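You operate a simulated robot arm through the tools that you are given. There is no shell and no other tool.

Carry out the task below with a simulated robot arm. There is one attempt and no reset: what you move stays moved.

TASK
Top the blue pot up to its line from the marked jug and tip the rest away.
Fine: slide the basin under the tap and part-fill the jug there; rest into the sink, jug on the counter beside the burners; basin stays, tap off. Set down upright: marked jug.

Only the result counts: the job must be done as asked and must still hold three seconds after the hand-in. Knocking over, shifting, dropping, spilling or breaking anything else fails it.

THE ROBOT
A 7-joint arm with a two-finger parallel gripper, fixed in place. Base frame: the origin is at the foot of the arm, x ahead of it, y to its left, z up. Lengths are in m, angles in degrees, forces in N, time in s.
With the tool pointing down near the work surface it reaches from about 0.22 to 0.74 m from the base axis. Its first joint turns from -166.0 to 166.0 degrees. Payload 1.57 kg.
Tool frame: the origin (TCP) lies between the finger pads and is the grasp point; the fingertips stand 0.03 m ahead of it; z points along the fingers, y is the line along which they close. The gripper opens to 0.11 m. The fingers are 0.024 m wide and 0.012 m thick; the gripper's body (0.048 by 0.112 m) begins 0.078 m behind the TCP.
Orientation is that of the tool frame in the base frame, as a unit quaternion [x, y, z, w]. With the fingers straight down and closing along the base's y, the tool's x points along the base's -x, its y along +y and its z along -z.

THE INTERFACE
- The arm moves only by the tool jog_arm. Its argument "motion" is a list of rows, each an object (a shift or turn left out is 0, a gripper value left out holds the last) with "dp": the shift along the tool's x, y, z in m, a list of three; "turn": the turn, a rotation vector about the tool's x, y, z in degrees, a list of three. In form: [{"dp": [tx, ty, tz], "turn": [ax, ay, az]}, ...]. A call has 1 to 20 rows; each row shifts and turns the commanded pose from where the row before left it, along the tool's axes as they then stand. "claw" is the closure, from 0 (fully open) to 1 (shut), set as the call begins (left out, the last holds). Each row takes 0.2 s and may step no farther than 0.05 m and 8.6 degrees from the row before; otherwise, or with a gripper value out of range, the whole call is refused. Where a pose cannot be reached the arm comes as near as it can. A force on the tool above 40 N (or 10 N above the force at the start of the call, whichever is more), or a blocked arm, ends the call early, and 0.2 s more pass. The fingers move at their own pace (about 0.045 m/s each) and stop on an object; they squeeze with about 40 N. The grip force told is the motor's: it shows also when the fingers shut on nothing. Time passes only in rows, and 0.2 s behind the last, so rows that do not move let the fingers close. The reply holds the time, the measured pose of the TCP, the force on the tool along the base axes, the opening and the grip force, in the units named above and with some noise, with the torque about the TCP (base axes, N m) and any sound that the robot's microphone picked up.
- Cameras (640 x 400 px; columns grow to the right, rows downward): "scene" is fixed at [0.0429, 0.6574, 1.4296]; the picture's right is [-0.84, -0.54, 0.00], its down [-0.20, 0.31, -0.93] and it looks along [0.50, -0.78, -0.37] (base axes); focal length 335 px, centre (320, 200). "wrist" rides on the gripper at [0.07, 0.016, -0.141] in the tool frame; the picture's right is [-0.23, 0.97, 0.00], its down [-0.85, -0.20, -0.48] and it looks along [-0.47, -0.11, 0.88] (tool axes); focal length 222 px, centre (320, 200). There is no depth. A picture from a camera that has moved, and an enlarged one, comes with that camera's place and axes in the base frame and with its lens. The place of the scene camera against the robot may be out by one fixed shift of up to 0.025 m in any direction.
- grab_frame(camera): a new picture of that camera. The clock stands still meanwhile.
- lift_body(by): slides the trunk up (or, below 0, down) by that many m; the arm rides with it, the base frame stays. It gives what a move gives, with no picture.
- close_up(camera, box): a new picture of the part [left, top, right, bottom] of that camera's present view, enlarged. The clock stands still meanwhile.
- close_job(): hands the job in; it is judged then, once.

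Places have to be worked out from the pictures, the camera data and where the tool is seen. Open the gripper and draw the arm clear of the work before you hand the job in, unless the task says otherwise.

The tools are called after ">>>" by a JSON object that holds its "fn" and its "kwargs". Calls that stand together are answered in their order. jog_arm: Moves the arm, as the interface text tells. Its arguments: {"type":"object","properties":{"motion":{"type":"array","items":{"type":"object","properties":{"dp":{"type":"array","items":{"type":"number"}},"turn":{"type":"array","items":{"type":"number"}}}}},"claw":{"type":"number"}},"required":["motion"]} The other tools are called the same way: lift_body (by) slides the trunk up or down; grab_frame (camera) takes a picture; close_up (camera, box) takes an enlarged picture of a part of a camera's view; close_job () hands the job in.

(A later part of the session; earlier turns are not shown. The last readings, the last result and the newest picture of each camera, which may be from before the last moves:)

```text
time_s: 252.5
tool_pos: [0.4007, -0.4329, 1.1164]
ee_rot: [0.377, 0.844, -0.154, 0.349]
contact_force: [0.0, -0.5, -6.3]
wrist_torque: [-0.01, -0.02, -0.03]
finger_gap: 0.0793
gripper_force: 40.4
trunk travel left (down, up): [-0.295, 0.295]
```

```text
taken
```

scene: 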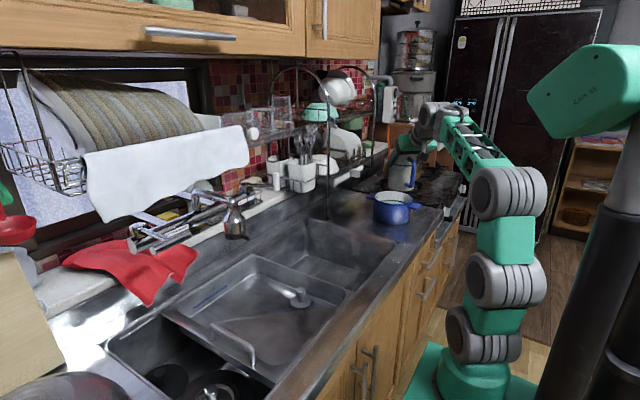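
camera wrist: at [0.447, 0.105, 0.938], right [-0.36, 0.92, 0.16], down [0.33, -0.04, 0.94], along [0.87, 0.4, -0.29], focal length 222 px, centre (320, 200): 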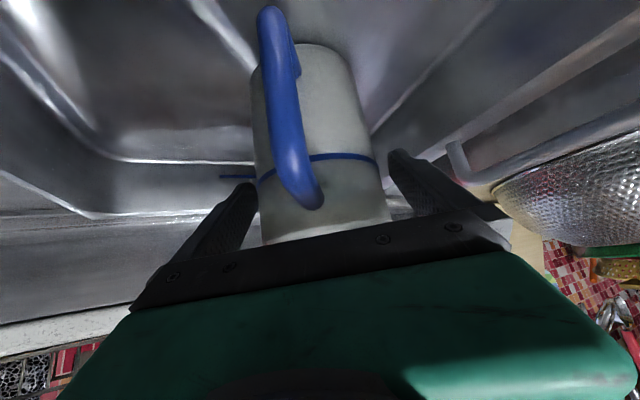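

Over the pot at 6.3 N. Now a gentle 21° pre-tilt, then stepwise trunk raising as before.

>>> {"fn": "jog_arm", "kwargs": {"motion": [{"turn": [0, 3, 0]}, {"turn": [0, 5, 0]}, {"turn": [0, 5, 0]}, {"turn": [0, 5, 0]}, {"turn": [0, 3, 0]}, {}]}}

>>> {"fn": "lift_body", "kwargs": {"by": 0.1}}

>>> {"fn": "jog_arm", "kwargs": {"motion": [{"dp": [0.004, 0, 0.0091]}, {"dp": [0.0081, 0, 0.0183]}, {"dp": [0.0081, 0, 0.0183]}, {"dp": [0.0081, 0, 0.0183]}, {"dp": [0.0081, 0, 0.0183]}, {"dp": [0.004, 0, 0.0091]}, {}]}}

>>> {"fn": "lift_body", "kwargs": {"by": 0.1}}

>>> {"fn": "grab_frame", "kwargs": {"camera": "scene"}}

```text
time_s: 253.9
tool_pos: [0.3885, -0.4296, 1.105]
ee_rot: [0.4, 0.892, -0.084, 0.192]
contact_force: [-0.1, -0.5, -6.7]
wrist_torque: [-0.08, -0.04, 0.02]
finger_gap: 0.0793
gripper_force: 40.0
out of reach, approached as far as the arm can: row 5
trunk travel left (down, up): [-0.295, 0.295]
```

```text
time_s: 255.2
tool_pos: [0.3896, -0.4302, 1.2055]
ee_rot: [0.399, 0.892, -0.084, 0.193]
contact_force: [-0.7, 0.6, -7.0]
wrist_torque: [-0.09, -0.03, -0.02]
finger_gap: 0.0795
gripper_force: 39.7
trunk travel left (down, up): [-0.395, 0.195]
```

```text
time_s: 256.8
tool_pos: [0.4108, -0.4576, 1.1536]
ee_rot: [0.4, 0.893, -0.084, 0.19]
contact_force: [0.6, 0.7, -6.2]
wrist_torque: [-0.08, -0.04, -0.01]
finger_gap: 0.0796
gripper_force: 40.2
out of reach, approached as far as the arm can: row 1, 3, 4, 5, 6
trunk travel left (down, up): [-0.395, 0.195]
```

```text
time_s: 258.1
tool_pos: [0.4107, -0.4575, 1.2542]
ee_rot: [0.4, 0.893, -0.084, 0.19]
contact_force: [-0.3, 0.1, -7.7]
wrist_torque: [-0.11, -0.09, 0.0]
finger_gap: 0.0792
gripper_force: 39.9
trunk travel left (down, up): [-0.495, 0.095]
```

```text
taken
```

scene: 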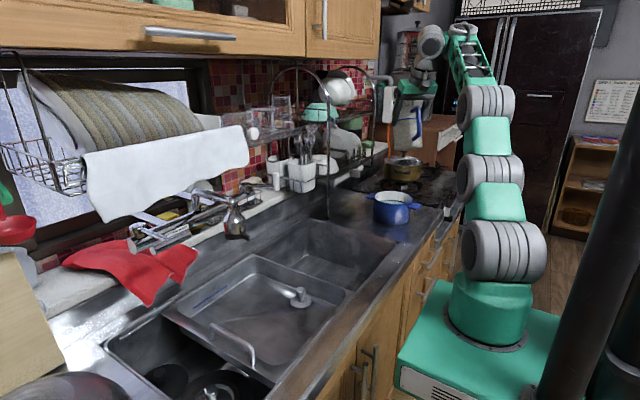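

The arm was at its bend limit for that trunk height and drifted outward about 2.5 cm. The trunk is now higher, so lowering the arm should free it; I'll lower gently and correct the position.

>>> {"fn": "jog_arm", "kwargs": {"motion": [{"dp": [0.004, 0, 0.0091]}, {"dp": [0.0081, 0, 0.0183]}, {"dp": [0.0081, 0, 0.0183]}, {"dp": [0.0081, 0, 0.0183]}, {"dp": [0.004, 0, 0.0091]}, {}]}}

>>> {"fn": "grab_frame", "kwargs": {"camera": "scene"}}

```text
time_s: 259.6
tool_pos: [0.4336, -0.4895, 1.211]
ee_rot: [0.399, 0.893, -0.082, 0.189]
contact_force: [0.8, 0.0, -6.2]
wrist_torque: [-0.08, -0.09, 0.03]
finger_gap: 0.0796
gripper_force: 39.9
out of reach, approached as far as the arm can: row 1, 2, 3, 4, 5
trunk travel left (down, up): [-0.495, 0.095]
```

```text
taken
```

scene: 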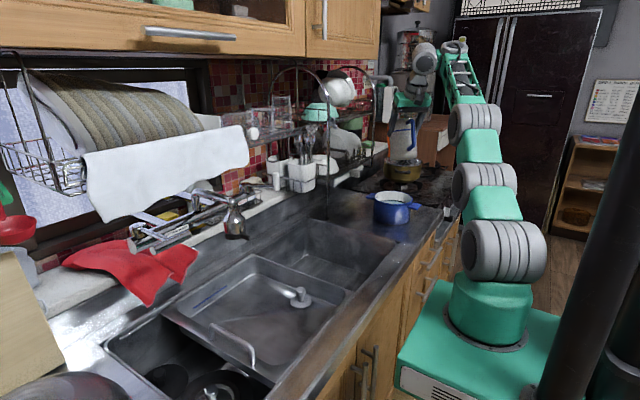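

The arm has settled in an elbow-low posture at its wrist limit. I'll un-tilt a little for slack and draw inward, which should lift the elbow again.

>>> {"fn": "jog_arm", "kwargs": {"motion": [{"turn": [0, -4, 0]}, {"turn": [0, -5, 0]}, {"turn": [0, -4, 0]}, {"dp": [0.004, 0, -0.003]}, {"dp": [0.008, 0, -0.006]}, {"dp": [0.008, 0, -0.006]}, {"dp": [0.008, 0, -0.006]}, {"dp": [0.008, 0, -0.006]}, {"dp": [0.008, 0, -0.006]}, {"dp": [0.004, 0, -0.003]}, {}]}}

>>> {"fn": "grab_frame", "kwargs": {"camera": "scene"}}

```text
time_s: 261.9
tool_pos: [0.4476, -0.5168, 1.2619]
ee_rot: [0.388, 0.866, -0.127, 0.29]
contact_force: [-0.3, -0.5, -6.1]
wrist_torque: [-0.04, -0.05, -0.01]
finger_gap: 0.0792
gripper_force: 39.4
out of reach, approached as far as the arm can: row 1, 2, 3, 4, 5, 6, 7, 8, 9, 10
trunk travel left (down, up): [-0.495, 0.095]
```

```text
taken
```

scene: 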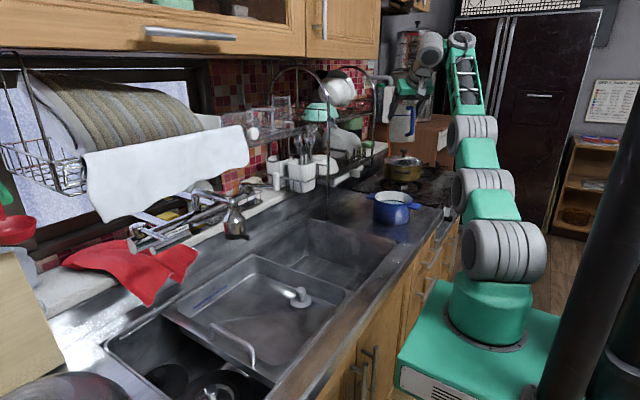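

It's still stuck in the straight-arm posture. I'll un-tilt fully to give the wrist slack and test a small inward and downward move.

>>> {"fn": "jog_arm", "kwargs": {"motion": [{"turn": [0, -4, 0]}, {"turn": [0, -4, 0]}, {}]}}

>>> {"fn": "jog_arm", "kwargs": {"motion": [{"dp": [0.007, 0, -0.007]}, {"dp": [0.007, 0, -0.007]}, {"dp": [0.007, 0, -0.007]}, {}]}}

>>> {"fn": "grab_frame", "kwargs": {"camera": "scene"}}

```text
time_s: 262.8
tool_pos: [0.4561, -0.531, 1.2725]
ee_rot: [0.378, 0.845, -0.151, 0.346]
contact_force: [0.3, -0.4, -6.5]
wrist_torque: [0.01, -0.03, 0.0]
finger_gap: 0.0795
gripper_force: 40.0
out of reach, approached as far as the arm can: row 1, 2
trunk travel left (down, up): [-0.495, 0.095]
```

```text
time_s: 263.8
tool_pos: [0.4518, -0.5298, 1.2848]
ee_rot: [0.378, 0.843, -0.154, 0.35]
contact_force: [0.9, 0.3, -6.4]
wrist_torque: [-0.02, 0.03, 0.01]
finger_gap: 0.0795
gripper_force: 39.5
out of reach, approached as far as the arm can: row 1, 2, 3
trunk travel left (down, up): [-0.495, 0.095]
```

```text
taken
```

scene: 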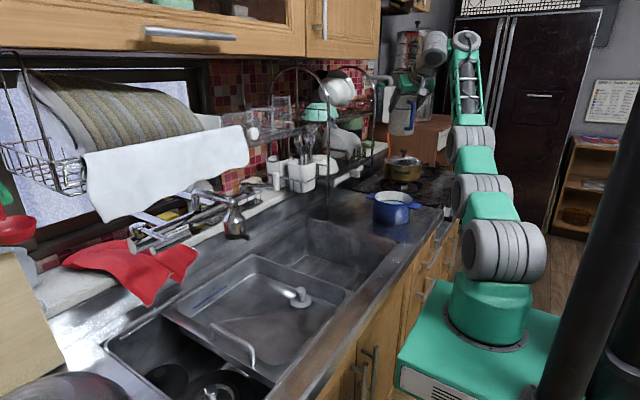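

The wrist joint is pinned at its stop while the forearm does all the motion. Rotating about the wrist itself should unpin it; the jug leans back at most 15° toward its handle, which is safe.

>>> {"fn": "jog_arm", "kwargs": {"motion": [{"dp": [-0.0122, 0, -0.0004], "turn": [0, -3, 0]}, {"dp": [-0.0204, 0, -0.0009], "turn": [0, -5, 0]}, {"dp": [-0.0204, 0, -0.0009], "turn": [0, -5, 0]}, {}]}}

>>> {"fn": "grab_frame", "kwargs": {"camera": "scene"}}

```text
time_s: 264.8
tool_pos: [0.4753, -0.5779, 1.3667]
ee_rot: [0.357, 0.799, -0.195, 0.442]
contact_force: [-0.1, 0.3, -7.0]
wrist_torque: [0.04, 0.06, 0.03]
finger_gap: 0.0793
gripper_force: 39.8
out of reach, approached as far as the arm can: row 1, 2, 3
trunk travel left (down, up): [-0.495, 0.095]
```

```text
taken
```

scene: 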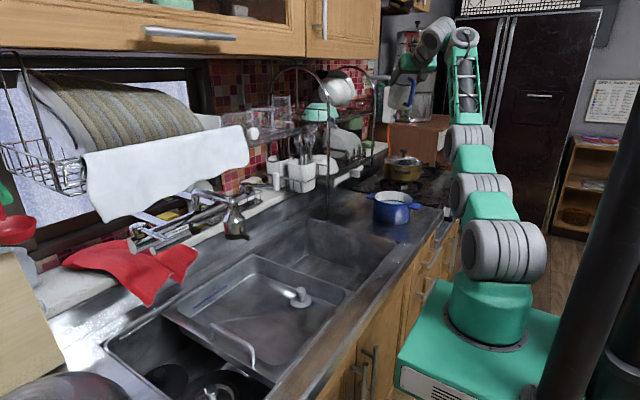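

The arm has slipped into its other wrist branch, where backward pitch is free; that is actually what pouring needs. I'll pitch down about the wrist to a 15° jug tilt and see whether it moves freely.

>>> {"fn": "jog_arm", "kwargs": {"motion": [{"dp": [0.0122, 0, -0.0004], "turn": [0, 3, 0]}, {"dp": [0.0204, 0, -0.0009], "turn": [0, 5, 0]}, {"dp": [0.0204, 0, -0.0009], "turn": [0, 5, 0]}, {"dp": [0.0204, 0, -0.0009], "turn": [0, 5, 0]}, {"dp": [0.0204, 0, -0.0009], "turn": [0, 5, 0]}, {"dp": [0.0163, 0, -0.0006], "turn": [0, 4, 0]}, {}]}}

>>> {"fn": "grab_frame", "kwargs": {"camera": "scene"}}

```text
time_s: 266.4
tool_pos: [0.4238, -0.5209, 1.2899]
ee_rot: [0.394, 0.88, -0.107, 0.244]
contact_force: [0.6, -0.4, -6.9]
wrist_torque: [-0.13, -0.04, -0.02]
finger_gap: 0.0794
gripper_force: 40.3
trunk travel left (down, up): [-0.495, 0.095]
```

```text
taken
```

scene: 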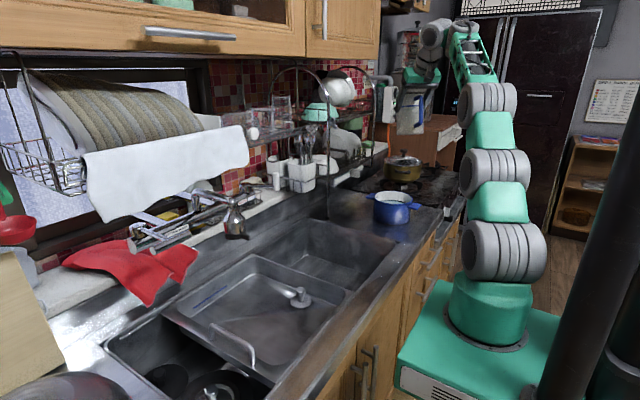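

It moves freely again with the elbow raised. I'll now bring the jug down and inward over the pot in small steps.

>>> {"fn": "jog_arm", "kwargs": {"motion": [{"dp": [0.008, 0.0016, 0.0056]}, {"dp": [0.0158, 0.0031, 0.0112]}, {"dp": [0.0158, 0.0031, 0.0112]}, {"dp": [0.0158, 0.0031, 0.0112]}, {"dp": [0.0158, 0.0031, 0.0112]}, {}]}}

>>> {"fn": "grab_frame", "kwargs": {"camera": "scene"}}

```text
time_s: 267.8
tool_pos: [0.4254, -0.4926, 1.2367]
ee_rot: [0.393, 0.881, -0.096, 0.246]
contact_force: [0.4, -0.1, -7.2]
wrist_torque: [-0.04, -0.07, 0.01]
finger_gap: 0.0793
gripper_force: 40.1
out of reach, approached as far as the arm can: row 4, 5
trunk travel left (down, up): [-0.495, 0.095]
```

```text
taken
```

scene: 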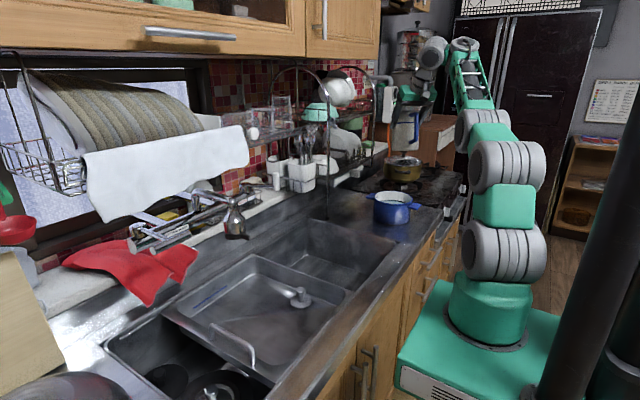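

Flags again as it comes down. I'll zoom in on the arm to understand the posture before going further.

>>> {"fn": "close_up", "kwargs": {"camera": "scene", "box": [370, 20, 560, 300]}}

>>> {"fn": "close_up", "kwargs": {"camera": "scene", "box": [380, 20, 520, 160]}}

```text
1.43 times, centred on (465, 160) of scene
camera zoom: at [0.0429, 0.6574, 1.4296], right [-0.84, -0.54, 0.0], down [-0.2, 0.31, -0.93], along [0.5, -0.78, -0.37], focal length 478 px, centre (113, 257)
```

zoom: 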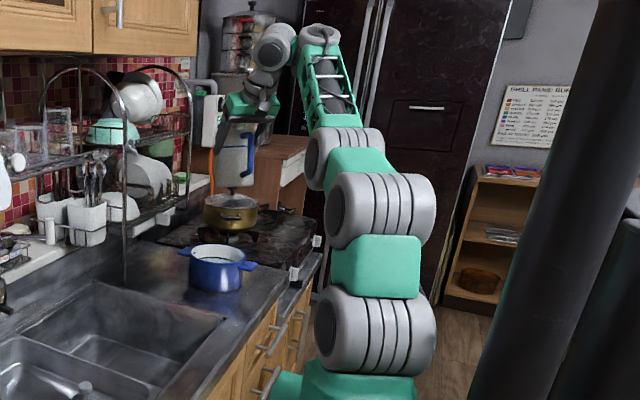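

```text
2.86 times, centred on (450, 90) of scene
camera zoom: at [0.0429, 0.6574, 1.4296], right [-0.84, -0.54, 0.0], down [-0.2, 0.31, -0.93], along [0.5, -0.78, -0.37], focal length 957 px, centre (-51, 514)
```

zoom: 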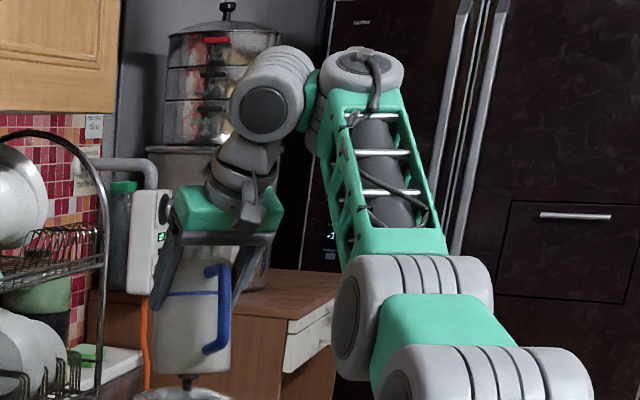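

Pitching down has always been free here while pitching up flags, so in this branch a lower trunk is what helps. I'll tilt slightly to 24°, still below pouring, and lower the trunk rather than raise it.

>>> {"fn": "jog_arm", "kwargs": {"motion": [{"turn": [0, 3, 0]}, {"turn": [0, 3, 0]}, {"turn": [0, 2, 0]}, {}]}}

>>> {"fn": "lift_body", "kwargs": {"by": -0.1}}

>>> {"fn": "jog_arm", "kwargs": {"motion": [{"dp": [0.005, 0.002, -0.002]}, {"dp": [0.009, 0.004, -0.0033]}, {"dp": [0.009, 0.004, -0.0033]}, {}]}}

>>> {"fn": "grab_frame", "kwargs": {"camera": "scene"}}

```text
time_s: 268.8
tool_pos: [0.4238, -0.4878, 1.2319]
ee_rot: [0.401, 0.895, -0.08, 0.182]
contact_force: [-0.5, 0.0, -6.7]
wrist_torque: [-0.06, -0.1, 0.04]
finger_gap: 0.0792
gripper_force: 40.3
out of reach, approached as far as the arm can: row 1
trunk travel left (down, up): [-0.495, 0.095]
```

```text
time_s: 270.1
tool_pos: [0.4257, -0.4886, 1.1314]
ee_rot: [0.401, 0.894, -0.08, 0.182]
contact_force: [0.4, -0.7, -6.8]
wrist_torque: [-0.09, -0.06, -0.02]
finger_gap: 0.0794
gripper_force: 39.8
trunk travel left (down, up): [-0.395, 0.195]
```

```text
time_s: 271.1
tool_pos: [0.4178, -0.4633, 1.1329]
ee_rot: [0.401, 0.894, -0.08, 0.183]
contact_force: [0.0, 0.8, -7.3]
wrist_torque: [-0.12, -0.08, 0.0]
finger_gap: 0.0793
gripper_force: 39.9
trunk travel left (down, up): [-0.395, 0.195]
```

```text
taken
```

scene: 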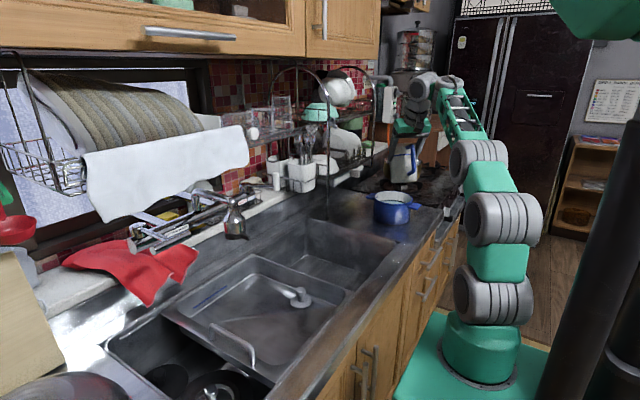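

That inward move was clean. I'll continue inward and down toward the pour position.

>>> {"fn": "jog_arm", "kwargs": {"motion": [{"dp": [0.006, 0, 0.006]}, {"dp": [0.0106, -0.0005, 0.0114]}, {"dp": [0.0106, -0.0005, 0.0114]}, {"dp": [0.0106, -0.0005, 0.0114]}, {}]}}

>>> {"fn": "close_up", "kwargs": {"camera": "scene", "box": [340, 60, 540, 260]}}

```text
time_s: 272.3
tool_pos: [0.4036, -0.4489, 1.0808]
ee_rot: [0.4, 0.894, -0.08, 0.183]
contact_force: [-0.4, 0.7, -6.7]
wrist_torque: [-0.1, -0.09, 0.01]
finger_gap: 0.0795
gripper_force: 40.5
trunk travel left (down, up): [-0.395, 0.195]
```

```text
2.00 times, centred on (440, 160) of scene
camera zoom: at [0.0429, 0.6574, 1.4296], right [-0.84, -0.54, 0.0], down [-0.2, 0.31, -0.93], along [0.5, -0.78, -0.37], focal length 670 px, centre (80, 280)
```

zoom: 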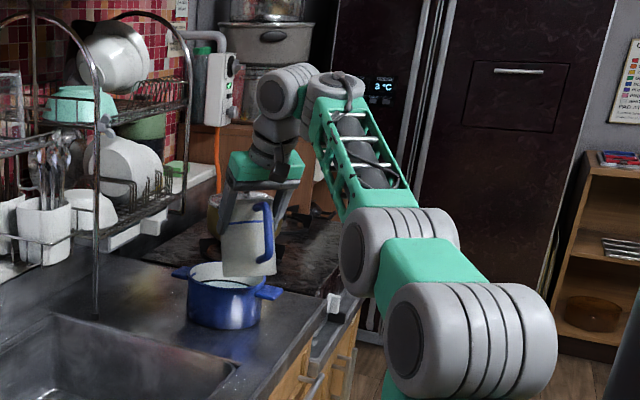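

All clean. I'll lower the last 4 cm and tilt to about 28° so the spout is over the pot's centre.

>>> {"fn": "jog_arm", "kwargs": {"motion": [{"dp": [0.0105, 0, 0.0172], "turn": [0, 2.5, 0]}, {"dp": [0.0072, 0, 0.0186], "turn": [0, 2.5, 0]}, {}, {}]}}

>>> {"fn": "close_up", "kwargs": {"camera": "scene", "box": [350, 130, 450, 240]}}

```text
time_s: 273.3
tool_pos: [0.4004, -0.4468, 1.0399]
ee_rot: [0.404, 0.901, -0.062, 0.142]
contact_force: [-1.2, 2.9, -6.2]
wrist_torque: [0.2, -0.03, 0.02]
finger_gap: 0.0797
gripper_force: 40.6
trunk travel left (down, up): [-0.395, 0.195]
```

```text
3.64 times, centred on (400, 185) of scene
camera zoom: at [0.0429, 0.6574, 1.4296], right [-0.84, -0.54, 0.0], down [-0.2, 0.31, -0.93], along [0.5, -0.78, -0.37], focal length 1218 px, centre (29, 254)
```

zoom: 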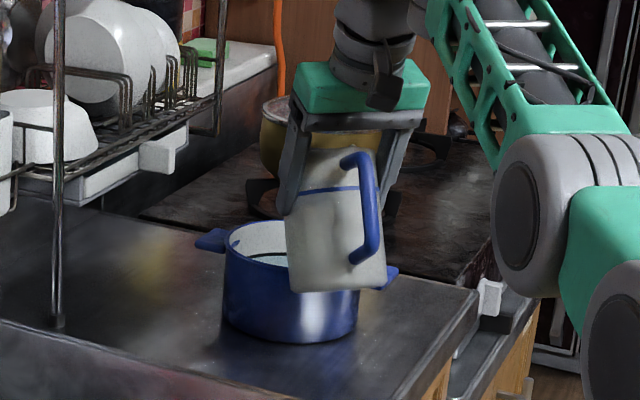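

There's a slight sideways force: at this small tilt the jug's base edge is brushing the pot's near rim. I'll back off up and inward at once.

>>> {"fn": "jog_arm", "kwargs": {"motion": [{"dp": [0.0065, 0, -0.0125]}, {"dp": [0, 0, -0.005]}, {}]}}

>>> {"fn": "close_up", "kwargs": {"camera": "scene", "box": [350, 150, 440, 240]}}

```text
time_s: 274.1
tool_pos: [0.3927, -0.4392, 1.0548]
ee_rot: [0.404, 0.901, -0.063, 0.144]
contact_force: [0.6, -0.3, -7.1]
wrist_torque: [-0.11, -0.12, 0.0]
finger_gap: 0.0796
gripper_force: 39.8
trunk travel left (down, up): [-0.395, 0.195]
```

```text
4.44 times, centred on (395, 195) of scene
camera zoom: at [0.0429, 0.6574, 1.4296], right [-0.84, -0.54, 0.0], down [-0.2, 0.31, -0.93], along [0.5, -0.78, -0.37], focal length 1489 px, centre (-13, 222)
```

zoom: 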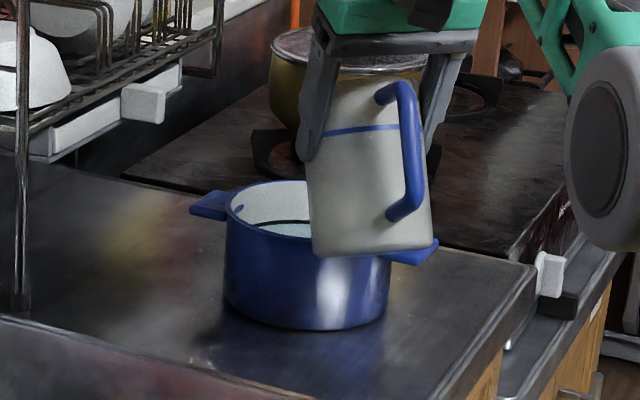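

Contact gone and the pot hasn't moved. I'll zoom on the pot's interior, which seems to show some water now.

>>> {"fn": "close_up", "kwargs": {"camera": "scene", "box": [376, 188, 408, 212]}}

```text
16.00 times, centred on (392, 200) of scene
camera zoom: at [0.0429, 0.6574, 1.4296], right [-0.84, -0.54, 0.0], down [-0.2, 0.31, -0.93], along [0.5, -0.78, -0.37], focal length 5359 px, centre (-832, 200)
```

zoom: 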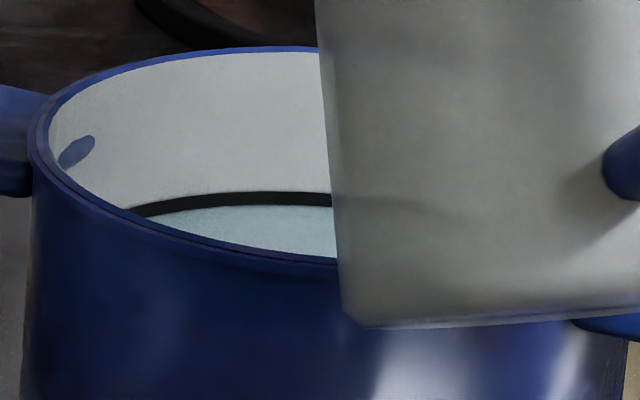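

The water now appears to reach the line, although the jug still weighs about 6.8 N. Overfilling can't be undone, so I'll move aside and look into the pot with the wrist camera before pouring any more.

>>> {"fn": "jog_arm", "kwargs": {"motion": [{"dp": [-0.006, 0, -0.019]}, {"dp": [-0.009, 0, -0.0286]}, {"dp": [0, 0.012, 0]}, {"dp": [0, 0.02, 0]}, {"dp": [0, 0.02, 0]}, {"dp": [0, 0.02, 0]}, {"dp": [0, 0.02, 0]}, {"dp": [0, 0.02, 0]}, {"dp": [0, 0.02, 0]}, {"dp": [0, 0.013, 0]}, {}]}}

>>> {"fn": "grab_frame", "kwargs": {"camera": "wrist"}}

>>> {"fn": "grab_frame", "kwargs": {"camera": "scene"}}

```text
time_s: 276.5
tool_pos: [0.4998, -0.3427, 1.1048]
ee_rot: [0.403, 0.902, -0.062, 0.144]
contact_force: [0.4, -1.0, -6.7]
wrist_torque: [-0.11, -0.1, 0.03]
finger_gap: 0.0794
gripper_force: 39.4
trunk travel left (down, up): [-0.395, 0.195]
```

```text
taken
camera wrist: at [0.4394, -0.2493, 1.2171], right [0.87, 0.49, 0.07], down [0.29, -0.63, 0.72], along [0.4, -0.6, -0.69], focal length 222 px, centre (320, 200)
```

wrist: 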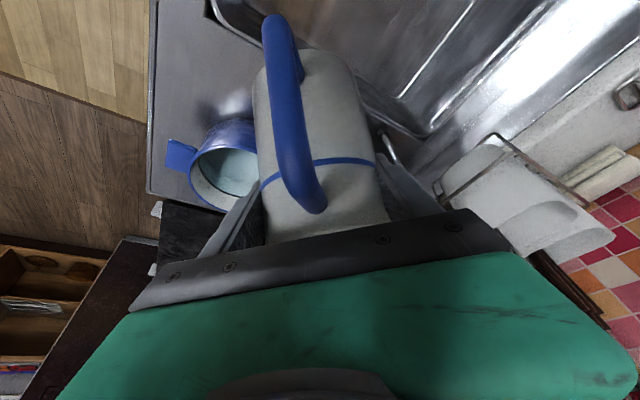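

```text
taken
```

scene: 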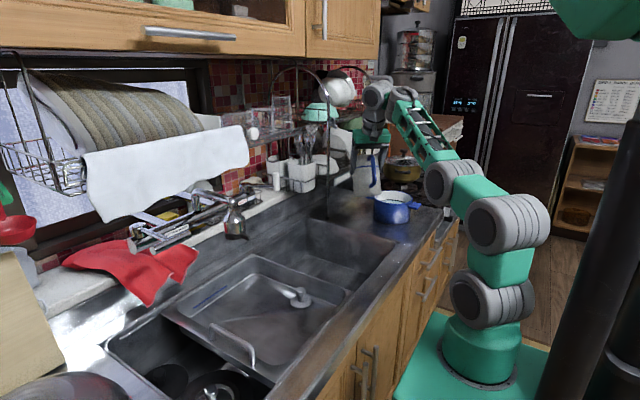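

The pot is visible left of the jug; I'll enlarge both views of it.

>>> {"fn": "close_up", "kwargs": {"camera": "wrist", "box": [180, 110, 270, 220]}}

>>> {"fn": "close_up", "kwargs": {"camera": "scene", "box": [370, 188, 418, 212]}}

```text
3.64 times, centred on (225, 165) of wrist
camera zoom: at [0.4394, -0.2493, 1.2171], right [0.87, 0.49, 0.07], down [0.29, -0.63, 0.72], along [0.4, -0.6, -0.69], focal length 808 px, centre (666, 327)
```

zoom: 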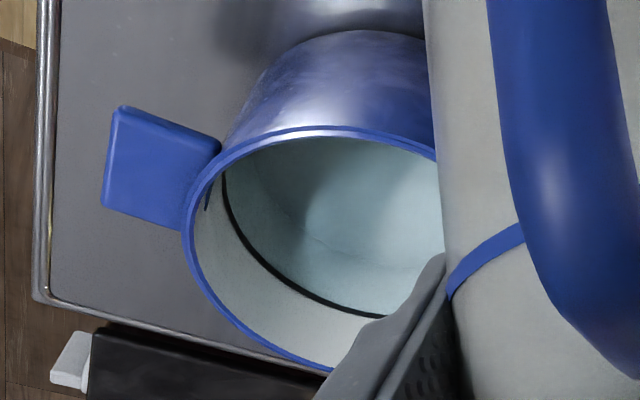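

```text
13.33 times, centred on (394, 200) of scene
camera zoom: at [0.0429, 0.6574, 1.4296], right [-0.84, -0.54, 0.0], down [-0.2, 0.31, -0.93], along [0.5, -0.78, -0.37], focal length 4466 px, centre (-667, 200)
```

zoom: 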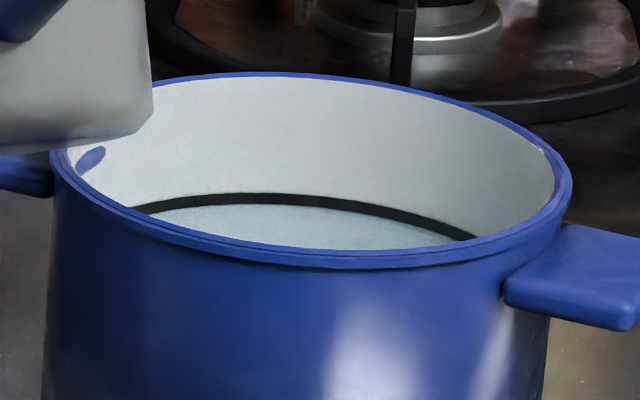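

The water now sits right against the black line. The first pour did the job and the level display simply lagged. I'll zoom in more to see if any gap is left.

>>> {"fn": "close_up", "kwargs": {"camera": "wrist", "box": [200, 150, 245, 200]}}

>>> {"fn": "close_up", "kwargs": {"camera": "scene", "box": [382, 196, 406, 210]}}

```text
8.00 times, centred on (222, 175) of wrist
camera zoom: at [0.4394, -0.2493, 1.2171], right [0.87, 0.49, 0.07], down [0.29, -0.63, 0.72], along [0.4, -0.6, -0.69], focal length 1777 px, centre (1100, 400)
```

zoom: 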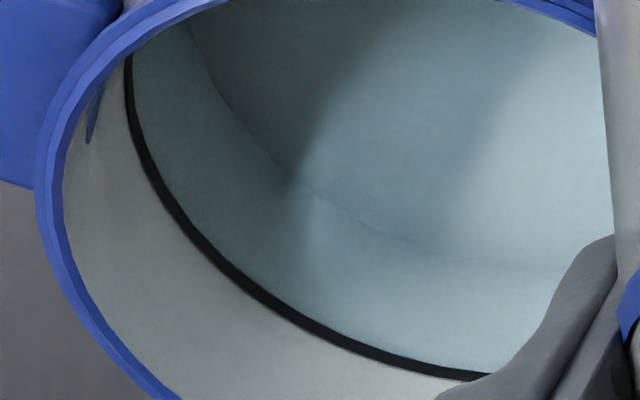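

```text
16.00 times, centred on (394, 203) of scene
camera zoom: at [0.0429, 0.6574, 1.4296], right [-0.84, -0.54, 0.0], down [-0.2, 0.31, -0.93], along [0.5, -0.78, -0.37], focal length 5359 px, centre (-864, 152)
```

zoom: 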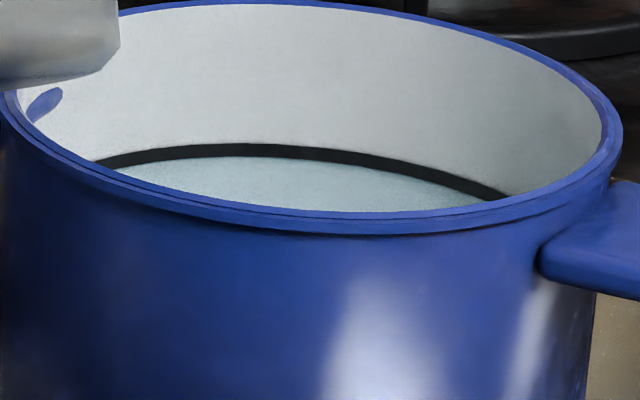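

The water surface meets the line's lower edge all round, so the pot is at its line. The jug's contents, about 0.4 L, now go to the sink. I'll carry it at its present slight tilt over the open sink.

>>> {"fn": "jog_arm", "kwargs": {"motion": [{"dp": [0.005, 0.0085, -0.0016]}, {"dp": [0.01, 0.017, -0.0032]}, {"dp": [0.01, 0.017, -0.0032]}, {"dp": [0.01, 0.017, -0.0032]}, {"dp": [0.01, 0.017, -0.0032]}, {"dp": [0.01, 0.017, -0.0032]}, {"dp": [0.01, 0.017, -0.0032]}, {"dp": [0.01, 0.017, -0.0032]}, {"dp": [0.01, 0.017, -0.0032]}, {"dp": [0.005, 0.0085, -0.0016]}, {}]}}

>>> {"fn": "jog_arm", "kwargs": {"motion": [{"turn": [-0.9, 0, -2.9]}, {"turn": [-1.5, 0, -4.7]}, {"turn": [-1.5, 0, -4.7]}, {"turn": [-1.5, 0, -4.7]}, {"turn": [-1.5, 0, -4.7]}, {"turn": [-1.5, 0, -4.7]}, {"turn": [-0.9, 0, -2.9]}, {}]}}

>>> {"fn": "grab_frame", "kwargs": {"camera": "scene"}}

```text
time_s: 278.9
tool_pos: [0.5534, -0.1678, 1.1034]
ee_rot: [0.403, 0.902, -0.063, 0.143]
contact_force: [0.5, -0.1, -6.2]
wrist_torque: [-0.09, -0.08, 0.02]
finger_gap: 0.0793
gripper_force: 39.8
trunk travel left (down, up): [-0.395, 0.195]
```

```text
time_s: 280.7
tool_pos: [0.5516, -0.1689, 1.1058]
ee_rot: [0.149, 0.976, -0.023, 0.155]
contact_force: [-0.2, 0.5, -7.7]
wrist_torque: [-0.03, -0.12, -0.01]
finger_gap: 0.0795
gripper_force: 40.1
trunk travel left (down, up): [-0.395, 0.195]
```

```text
taken
```

scene: 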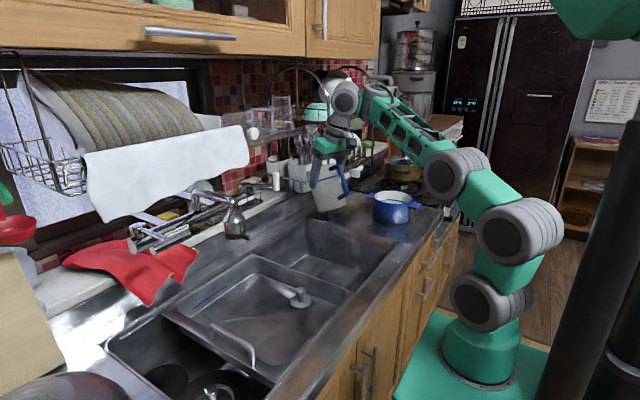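

Clean move. Before tipping the rest, one more unobstructed look at the pot level.

>>> {"fn": "close_up", "kwargs": {"camera": "scene", "box": [370, 188, 418, 212]}}

>>> {"fn": "close_up", "kwargs": {"camera": "scene", "box": [290, 130, 430, 260]}}

>>> {"fn": "grab_frame", "kwargs": {"camera": "wrist"}}

```text
13.33 times, centred on (394, 200) of scene
camera zoom: at [0.0429, 0.6574, 1.4296], right [-0.84, -0.54, 0.0], down [-0.2, 0.31, -0.93], along [0.5, -0.78, -0.37], focal length 4466 px, centre (-667, 200)
```

zoom: 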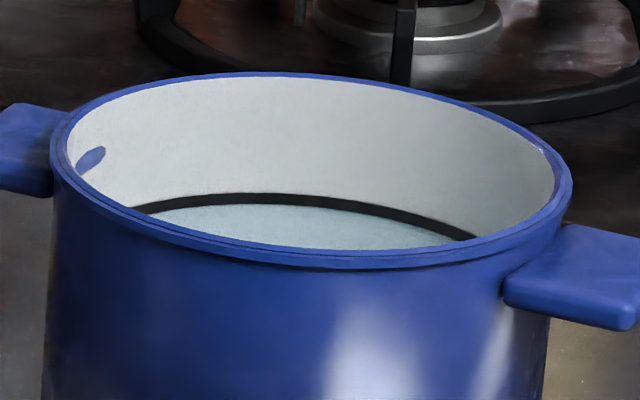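

```text
3.08 times, centred on (360, 195) of scene
camera zoom: at [0.0429, 0.6574, 1.4296], right [-0.84, -0.54, 0.0], down [-0.2, 0.31, -0.93], along [0.5, -0.78, -0.37], focal length 1031 px, centre (197, 215)
```

zoom: 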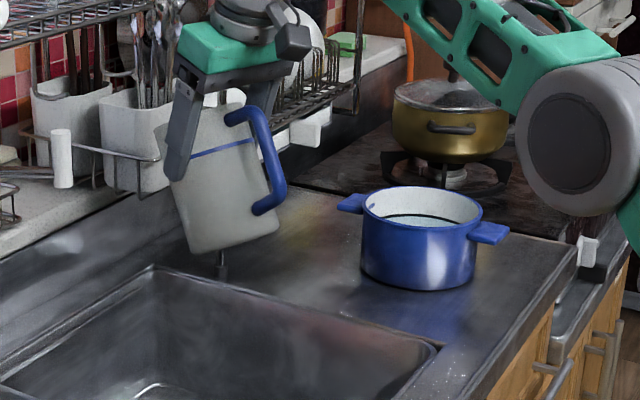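

```text
taken
camera wrist: at [0.4526, -0.1195, 1.2174], right [0.5, 0.86, 0.07], down [0.57, -0.39, 0.72], along [0.65, -0.32, -0.69], focal length 222 px, centre (320, 200)
```

wrist: 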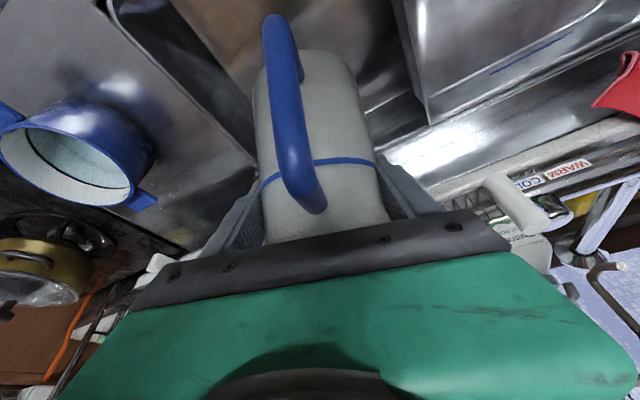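

The pot is stable at its line. I'll lower the trunk 7 cm to bring the jug closer to the open sink, then start tipping with the lip well inside the sink.

>>> {"fn": "lift_body", "kwargs": {"by": -0.07}}

>>> {"fn": "jog_arm", "kwargs": {"motion": [{"dp": [0.008, 0, -0.0026], "turn": [0, 2, 0]}, {"dp": [0.0115, 0, -0.002], "turn": [0, 4, 0]}, {"dp": [0.0115, 0, -0.0015], "turn": [0, 4, 0]}, {"dp": [0.0115, 0, -0.001], "turn": [0, 4, 0]}, {}]}}

>>> {"fn": "grab_frame", "kwargs": {"camera": "scene"}}

```text
time_s: 281.8
tool_pos: [0.5526, -0.1695, 1.0352]
ee_rot: [0.15, 0.976, -0.024, 0.155]
contact_force: [-0.2, -0.2, -6.4]
wrist_torque: [-0.02, -0.14, -0.01]
finger_gap: 0.0795
gripper_force: 40.1
trunk travel left (down, up): [-0.325, 0.265]
```

```text
time_s: 283.0
tool_pos: [0.521, -0.1583, 1.0364]
ee_rot: [0.151, 0.987, -0.008, 0.055]
contact_force: [0.0, -0.5, -6.5]
wrist_torque: [-0.07, -0.17, 0.01]
finger_gap: 0.0797
gripper_force: 40.2
out of reach, approached as far as the arm can: row 4
trunk travel left (down, up): [-0.325, 0.265]
```

```text
taken
```

scene: 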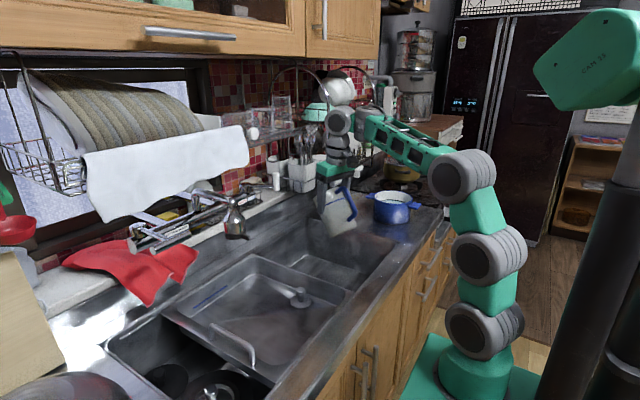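

The wrist stop is back in the way of backward pitch, so I'll tip sideways instead, which keeps the tool in its free range. First I return the jug upright and lower the trunk over the open sink.

>>> {"fn": "jog_arm", "kwargs": {"motion": [{"turn": [0, -4, 0]}, {"turn": [0, -5, 0]}, {"turn": [0, -5, 0]}, {"turn": [0, -5, 0]}, {"dp": [-0.004, 0, -0.009]}, {"dp": [-0.0085, 0, -0.018]}, {"dp": [-0.0085, 0, -0.018]}, {"dp": [-0.0085, 0, -0.018]}, {"dp": [-0.0085, 0, -0.018]}, {"dp": [-0.004, 0, -0.009]}, {}]}}

>>> {"fn": "grab_frame", "kwargs": {"camera": "scene"}}

```text
time_s: 285.4
tool_pos: [0.5213, -0.1606, 1.1335]
ee_rot: [0.149, 0.968, -0.03, 0.197]
contact_force: [0.9, 0.9, -6.6]
wrist_torque: [-0.01, -0.11, 0.0]
finger_gap: 0.0795
gripper_force: 39.9
trunk travel left (down, up): [-0.325, 0.265]
```

```text
taken
```

scene: 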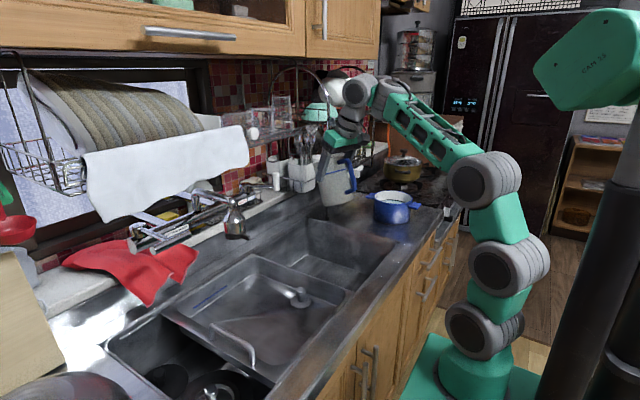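

Clean, with no flags. Trunk down by 0.15 m, then pitch up to bring the jug fully upright.

>>> {"fn": "lift_body", "kwargs": {"by": -0.13}}

>>> {"fn": "jog_arm", "kwargs": {"motion": [{"turn": [0, -4, 0]}, {"turn": [0, -6, 0]}, {"turn": [0, -6, 0]}, {"turn": [0, -6, 0]}, {}]}}

>>> {"fn": "grab_frame", "kwargs": {"camera": "scene"}}

```text
time_s: 286.9
tool_pos: [0.5227, -0.1592, 1.0043]
ee_rot: [0.148, 0.969, -0.029, 0.196]
contact_force: [0.1, 0.5, -6.4]
wrist_torque: [-0.02, -0.07, -0.01]
finger_gap: 0.0796
gripper_force: 40.2
trunk travel left (down, up): [-0.195, 0.395]
```

```text
time_s: 288.1
tool_pos: [0.5261, -0.1589, 1.0022]
ee_rot: [0.14, 0.914, -0.058, 0.376]
contact_force: [-1.2, -1.0, -6.5]
wrist_torque: [0.0, -0.05, 0.02]
finger_gap: 0.0795
gripper_force: 40.0
trunk travel left (down, up): [-0.195, 0.395]
```

```text
taken
```

scene: 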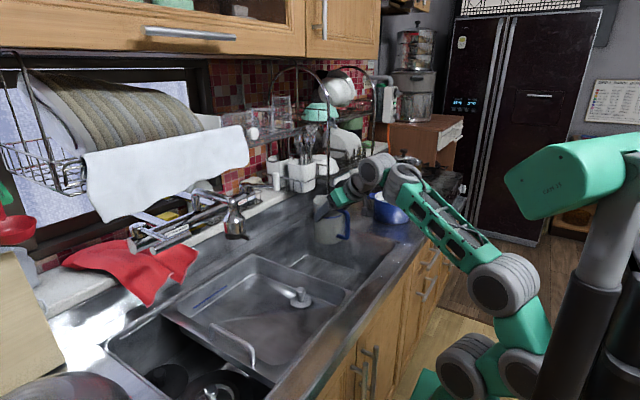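

The jug is fully upright over the open sink. I'll shift slightly left and up for clearance, then begin rolling it to the right, into the sink.

>>> {"fn": "jog_arm", "kwargs": {"motion": [{"dp": [-0.0032, 0.0175, -0.0109]}, {"dp": [-0.0032, 0.0175, -0.0109]}, {"dp": [-0.0032, 0.0175, -0.0109]}, {"turn": [-3, 0, 3]}, {"turn": [-4, 0, 4]}, {"turn": [-4.5, 0, 4.5]}, {"turn": [-4.5, 0, 4.5]}, {"turn": [-4.5, 0, 4.5]}, {}]}}

>>> {"fn": "grab_frame", "kwargs": {"camera": "scene"}}

```text
time_s: 290.1
tool_pos: [0.5218, -0.1056, 1.0352]
ee_rot: [0.231, 0.869, 0.173, 0.401]
contact_force: [0.0, 0.7, -7.1]
wrist_torque: [-0.15, 0.06, 0.02]
finger_gap: 0.0796
gripper_force: 40.1
trunk travel left (down, up): [-0.195, 0.395]
```

```text
taken
```

scene: 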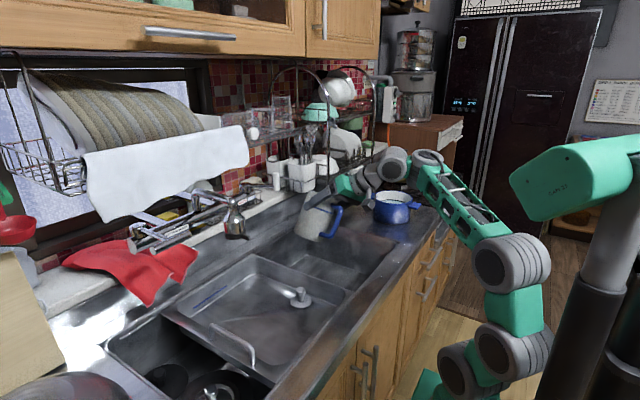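

The roll is proceeding; I'll zoom in to confirm which way the mouth is leaning.

>>> {"fn": "close_up", "kwargs": {"camera": "scene", "box": [260, 140, 420, 270]}}

```text
3.08 times, centred on (340, 205) of scene
camera zoom: at [0.0429, 0.6574, 1.4296], right [-0.84, -0.54, 0.0], down [-0.2, 0.31, -0.93], along [0.5, -0.78, -0.37], focal length 1031 px, centre (258, 185)
```

zoom: 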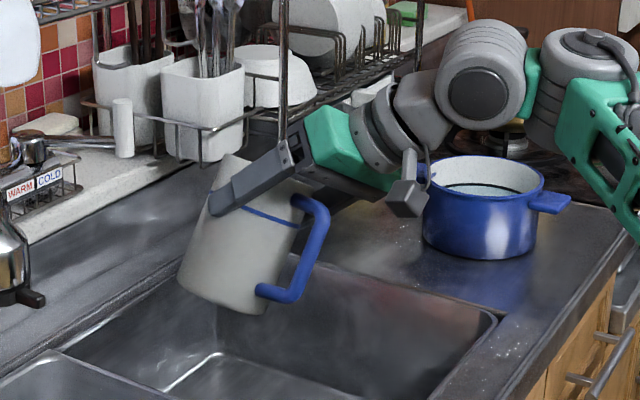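

It leans right, toward the middle of the open sink, as intended. I'll continue to roll.

>>> {"fn": "jog_arm", "kwargs": {"motion": [{"turn": [-4.5, 0, 4.5]}, {"turn": [-4.5, 0, 4.5]}, {"turn": [-4.5, 0, 4.5]}, {"turn": [-4.5, 0, 4.5]}, {}]}}

>>> {"fn": "close_up", "kwargs": {"camera": "scene", "box": [260, 140, 420, 270]}}

```text
time_s: 291.3
tool_pos: [0.5222, -0.106, 1.0354]
ee_rot: [0.297, 0.785, 0.366, 0.401]
contact_force: [0.2, -0.9, -5.9]
wrist_torque: [-0.13, 0.06, -0.02]
finger_gap: 0.0794
gripper_force: 39.6
trunk travel left (down, up): [-0.195, 0.395]
```

```text
3.08 times, centred on (340, 205) of scene
camera zoom: at [0.0429, 0.6574, 1.4296], right [-0.84, -0.54, 0.0], down [-0.2, 0.31, -0.93], along [0.5, -0.78, -0.37], focal length 1031 px, centre (258, 185)
```

zoom: 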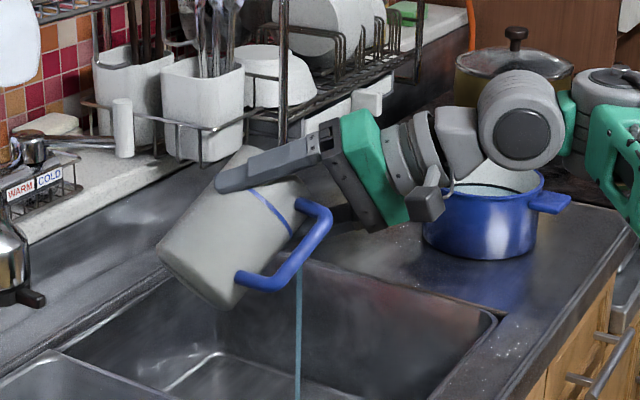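

A stream is now running off the mouth into the sink. I'll check where it lands.

>>> {"fn": "close_up", "kwargs": {"camera": "scene", "box": [220, 180, 420, 380]}}

```text
2.00 times, centred on (320, 280) of scene
camera zoom: at [0.0429, 0.6574, 1.4296], right [-0.84, -0.54, 0.0], down [-0.2, 0.31, -0.93], along [0.5, -0.78, -0.37], focal length 670 px, centre (320, 40)
```

zoom: 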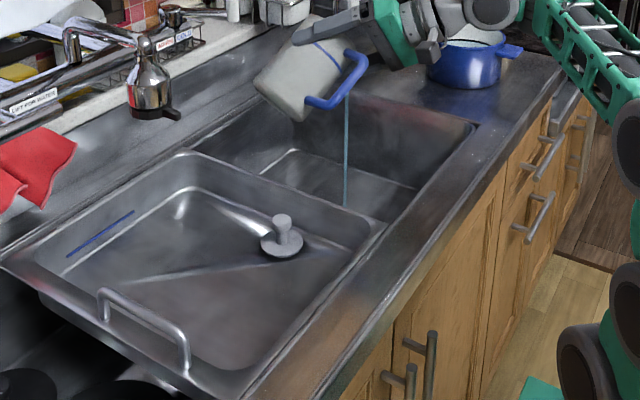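

It lands in the open sink, behind the basin's edge. I'll keep rolling gradually.

>>> {"fn": "jog_arm", "kwargs": {"motion": [{}, {"turn": [-4, 0, 4]}, {"turn": [-4, 0, 4]}, {}, {"turn": [-4, 0, 4]}, {"turn": [-4, 0, 4]}, {}, {}]}}

>>> {"fn": "close_up", "kwargs": {"camera": "scene", "box": [220, 140, 420, 340]}}

```text
time_s: 293.1
tool_pos: [0.5205, -0.1059, 1.0348]
ee_rot: [0.345, 0.678, 0.523, 0.384]
contact_force: [0.5, -0.2, -1.8]
wrist_torque: [-0.09, 0.04, 0.02]
finger_gap: 0.0794
gripper_force: 40.0
trunk travel left (down, up): [-0.195, 0.395]
```

```text
2.00 times, centred on (320, 240) of scene
camera zoom: at [0.0429, 0.6574, 1.4296], right [-0.84, -0.54, 0.0], down [-0.2, 0.31, -0.93], along [0.5, -0.78, -0.37], focal length 670 px, centre (320, 120)
```

zoom: 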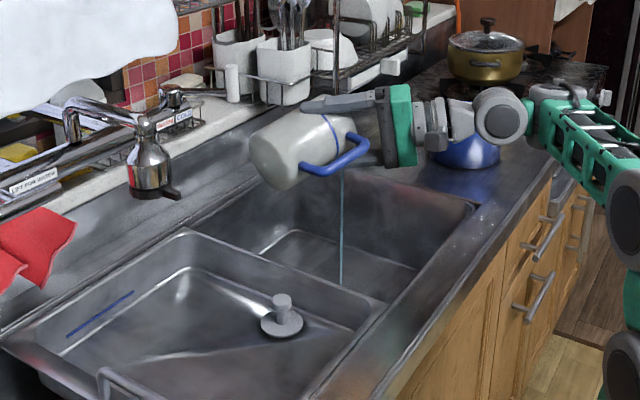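

Most of it is out (1.8 N left). I'll roll on past horizontal to drain it completely and hold.

>>> {"fn": "jog_arm", "kwargs": {"motion": [{"turn": [-4, 0, 4]}, {"turn": [-4, 0, 4]}, {"turn": [-4, 0, 4]}, {"turn": [-4, 0, 4]}, {"turn": [-4, 0, 4]}, {"turn": [-4, 0, 4]}, {}, {}, {}, {}, {}]}}

>>> {"fn": "close_up", "kwargs": {"camera": "scene", "box": [220, 140, 420, 340]}}

```text
time_s: 295.5
tool_pos: [0.5219, -0.1057, 1.0358]
ee_rot: [0.391, 0.47, 0.72, 0.33]
contact_force: [-0.5, 0.7, -1.5]
wrist_torque: [-0.07, 0.0, 0.0]
finger_gap: 0.0793
gripper_force: 39.8
trunk travel left (down, up): [-0.195, 0.395]
```

```text
2.00 times, centred on (320, 240) of scene
camera zoom: at [0.0429, 0.6574, 1.4296], right [-0.84, -0.54, 0.0], down [-0.2, 0.31, -0.93], along [0.5, -0.78, -0.37], focal length 670 px, centre (320, 120)
```

zoom: 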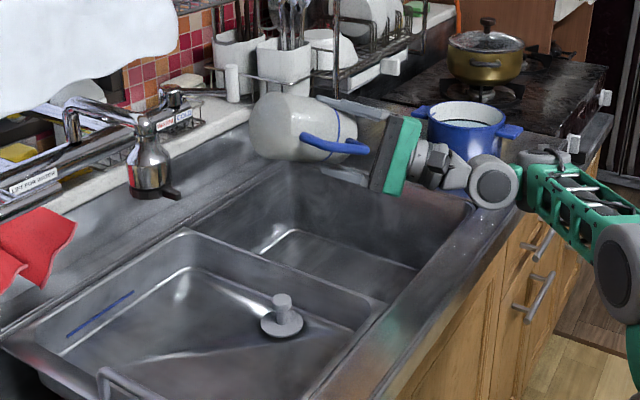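

No more stream; the jug reads about 1.5 N. I'll roll a little further and hold two seconds so that every drop drains.

>>> {"fn": "jog_arm", "kwargs": {"motion": [{"turn": [-3, 0, 3]}, {"turn": [-3, 0, 3]}, {}, {}, {}, {}, {}, {}, {}, {}, {}, {}]}}

>>> {"fn": "close_up", "kwargs": {"camera": "scene", "box": [260, 140, 420, 270]}}

>>> {"fn": "grab_frame", "kwargs": {"camera": "wrist"}}

```text
time_s: 298.1
tool_pos: [0.5206, -0.1043, 1.0343]
ee_rot: [0.397, 0.411, 0.759, 0.312]
contact_force: [0.3, -0.7, -1.9]
wrist_torque: [-0.11, 0.03, 0.05]
finger_gap: 0.0793
gripper_force: 40.1
trunk travel left (down, up): [-0.195, 0.395]
```

```text
3.08 times, centred on (340, 205) of scene
camera zoom: at [0.0429, 0.6574, 1.4296], right [-0.84, -0.54, 0.0], down [-0.2, 0.31, -0.93], along [0.5, -0.78, -0.37], focal length 1031 px, centre (258, 185)
```

zoom: 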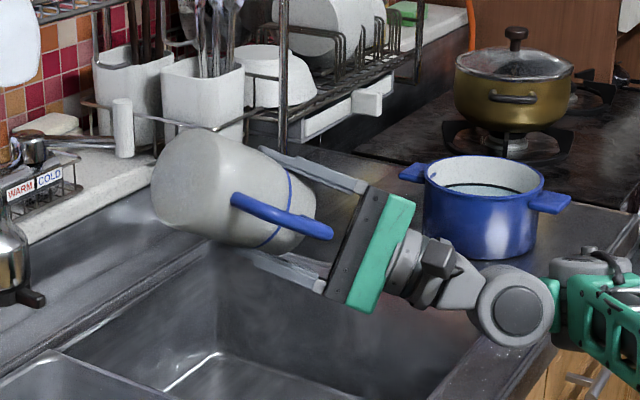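

```text
taken
camera wrist: at [0.3639, -0.1086, 1.0231], right [-0.03, -0.64, 0.77], down [0.04, -0.77, -0.64], along [1.0, 0.01, 0.05], focal length 222 px, centre (320, 200)
```

wrist: 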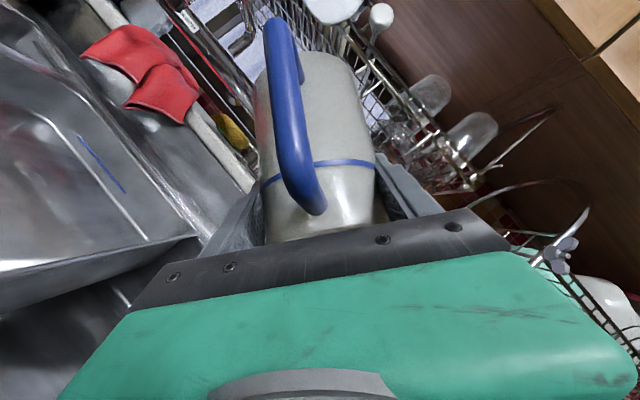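

The jug is inverted and dry. I'll roll it back upright the same way.

>>> {"fn": "jog_arm", "kwargs": {"motion": [{"turn": [4.97, 0, -4.97]}, {"turn": [4.97, 0, -4.97]}, {"turn": [4.97, 0, -4.97]}, {"turn": [4.97, 0, -4.97]}, {"turn": [4.97, 0, -4.97]}, {"turn": [4.97, 0, -4.97]}, {"turn": [4.97, 0, -4.97]}, {"turn": [4.97, 0, -4.97]}, {"turn": [4.97, 0, -4.97]}, {"turn": [4.97, 0, -4.97]}, {"turn": [4.97, 0, -4.97]}, {"turn": [4.97, 0, -4.97]}, {"turn": [4.97, 0, -4.97]}, {"turn": [4.97, 0, -4.97]}, {"turn": [4.97, 0, -4.97]}, {"turn": [4.97, 0, -4.97]}, {"turn": [4.97, 0, -4.97]}, {}]}}

>>> {"fn": "close_up", "kwargs": {"camera": "scene", "box": [220, 120, 440, 300]}}

>>> {"fn": "grab_frame", "kwargs": {"camera": "scene"}}

```text
time_s: 301.9
tool_pos: [0.5214, -0.1047, 1.0347]
ee_rot: [0.138, 0.913, -0.057, 0.379]
contact_force: [0.4, 0.0, -1.5]
wrist_torque: [0.0, 0.0, -0.01]
finger_gap: 0.0791
gripper_force: 39.6
trunk travel left (down, up): [-0.195, 0.395]
```

```text
2.22 times, centred on (330, 210) of scene
camera zoom: at [0.0429, 0.6574, 1.4296], right [-0.84, -0.54, 0.0], down [-0.2, 0.31, -0.93], along [0.5, -0.78, -0.37], focal length 744 px, centre (298, 178)
```

zoom: 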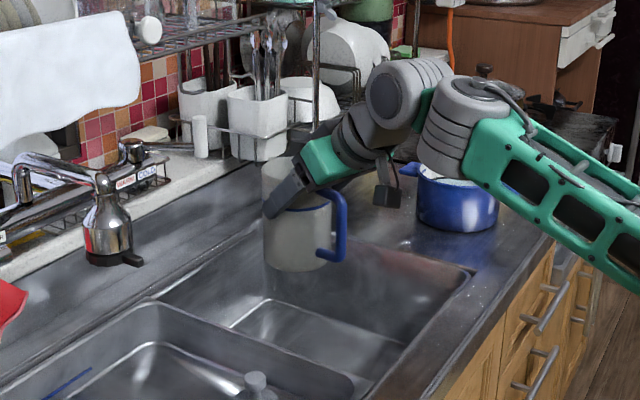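

```text
taken
```

scene: 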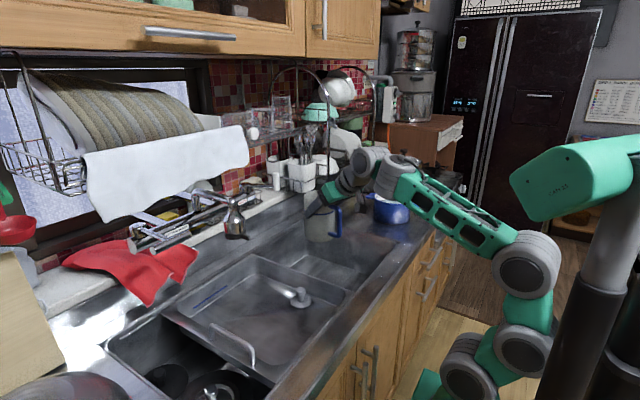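

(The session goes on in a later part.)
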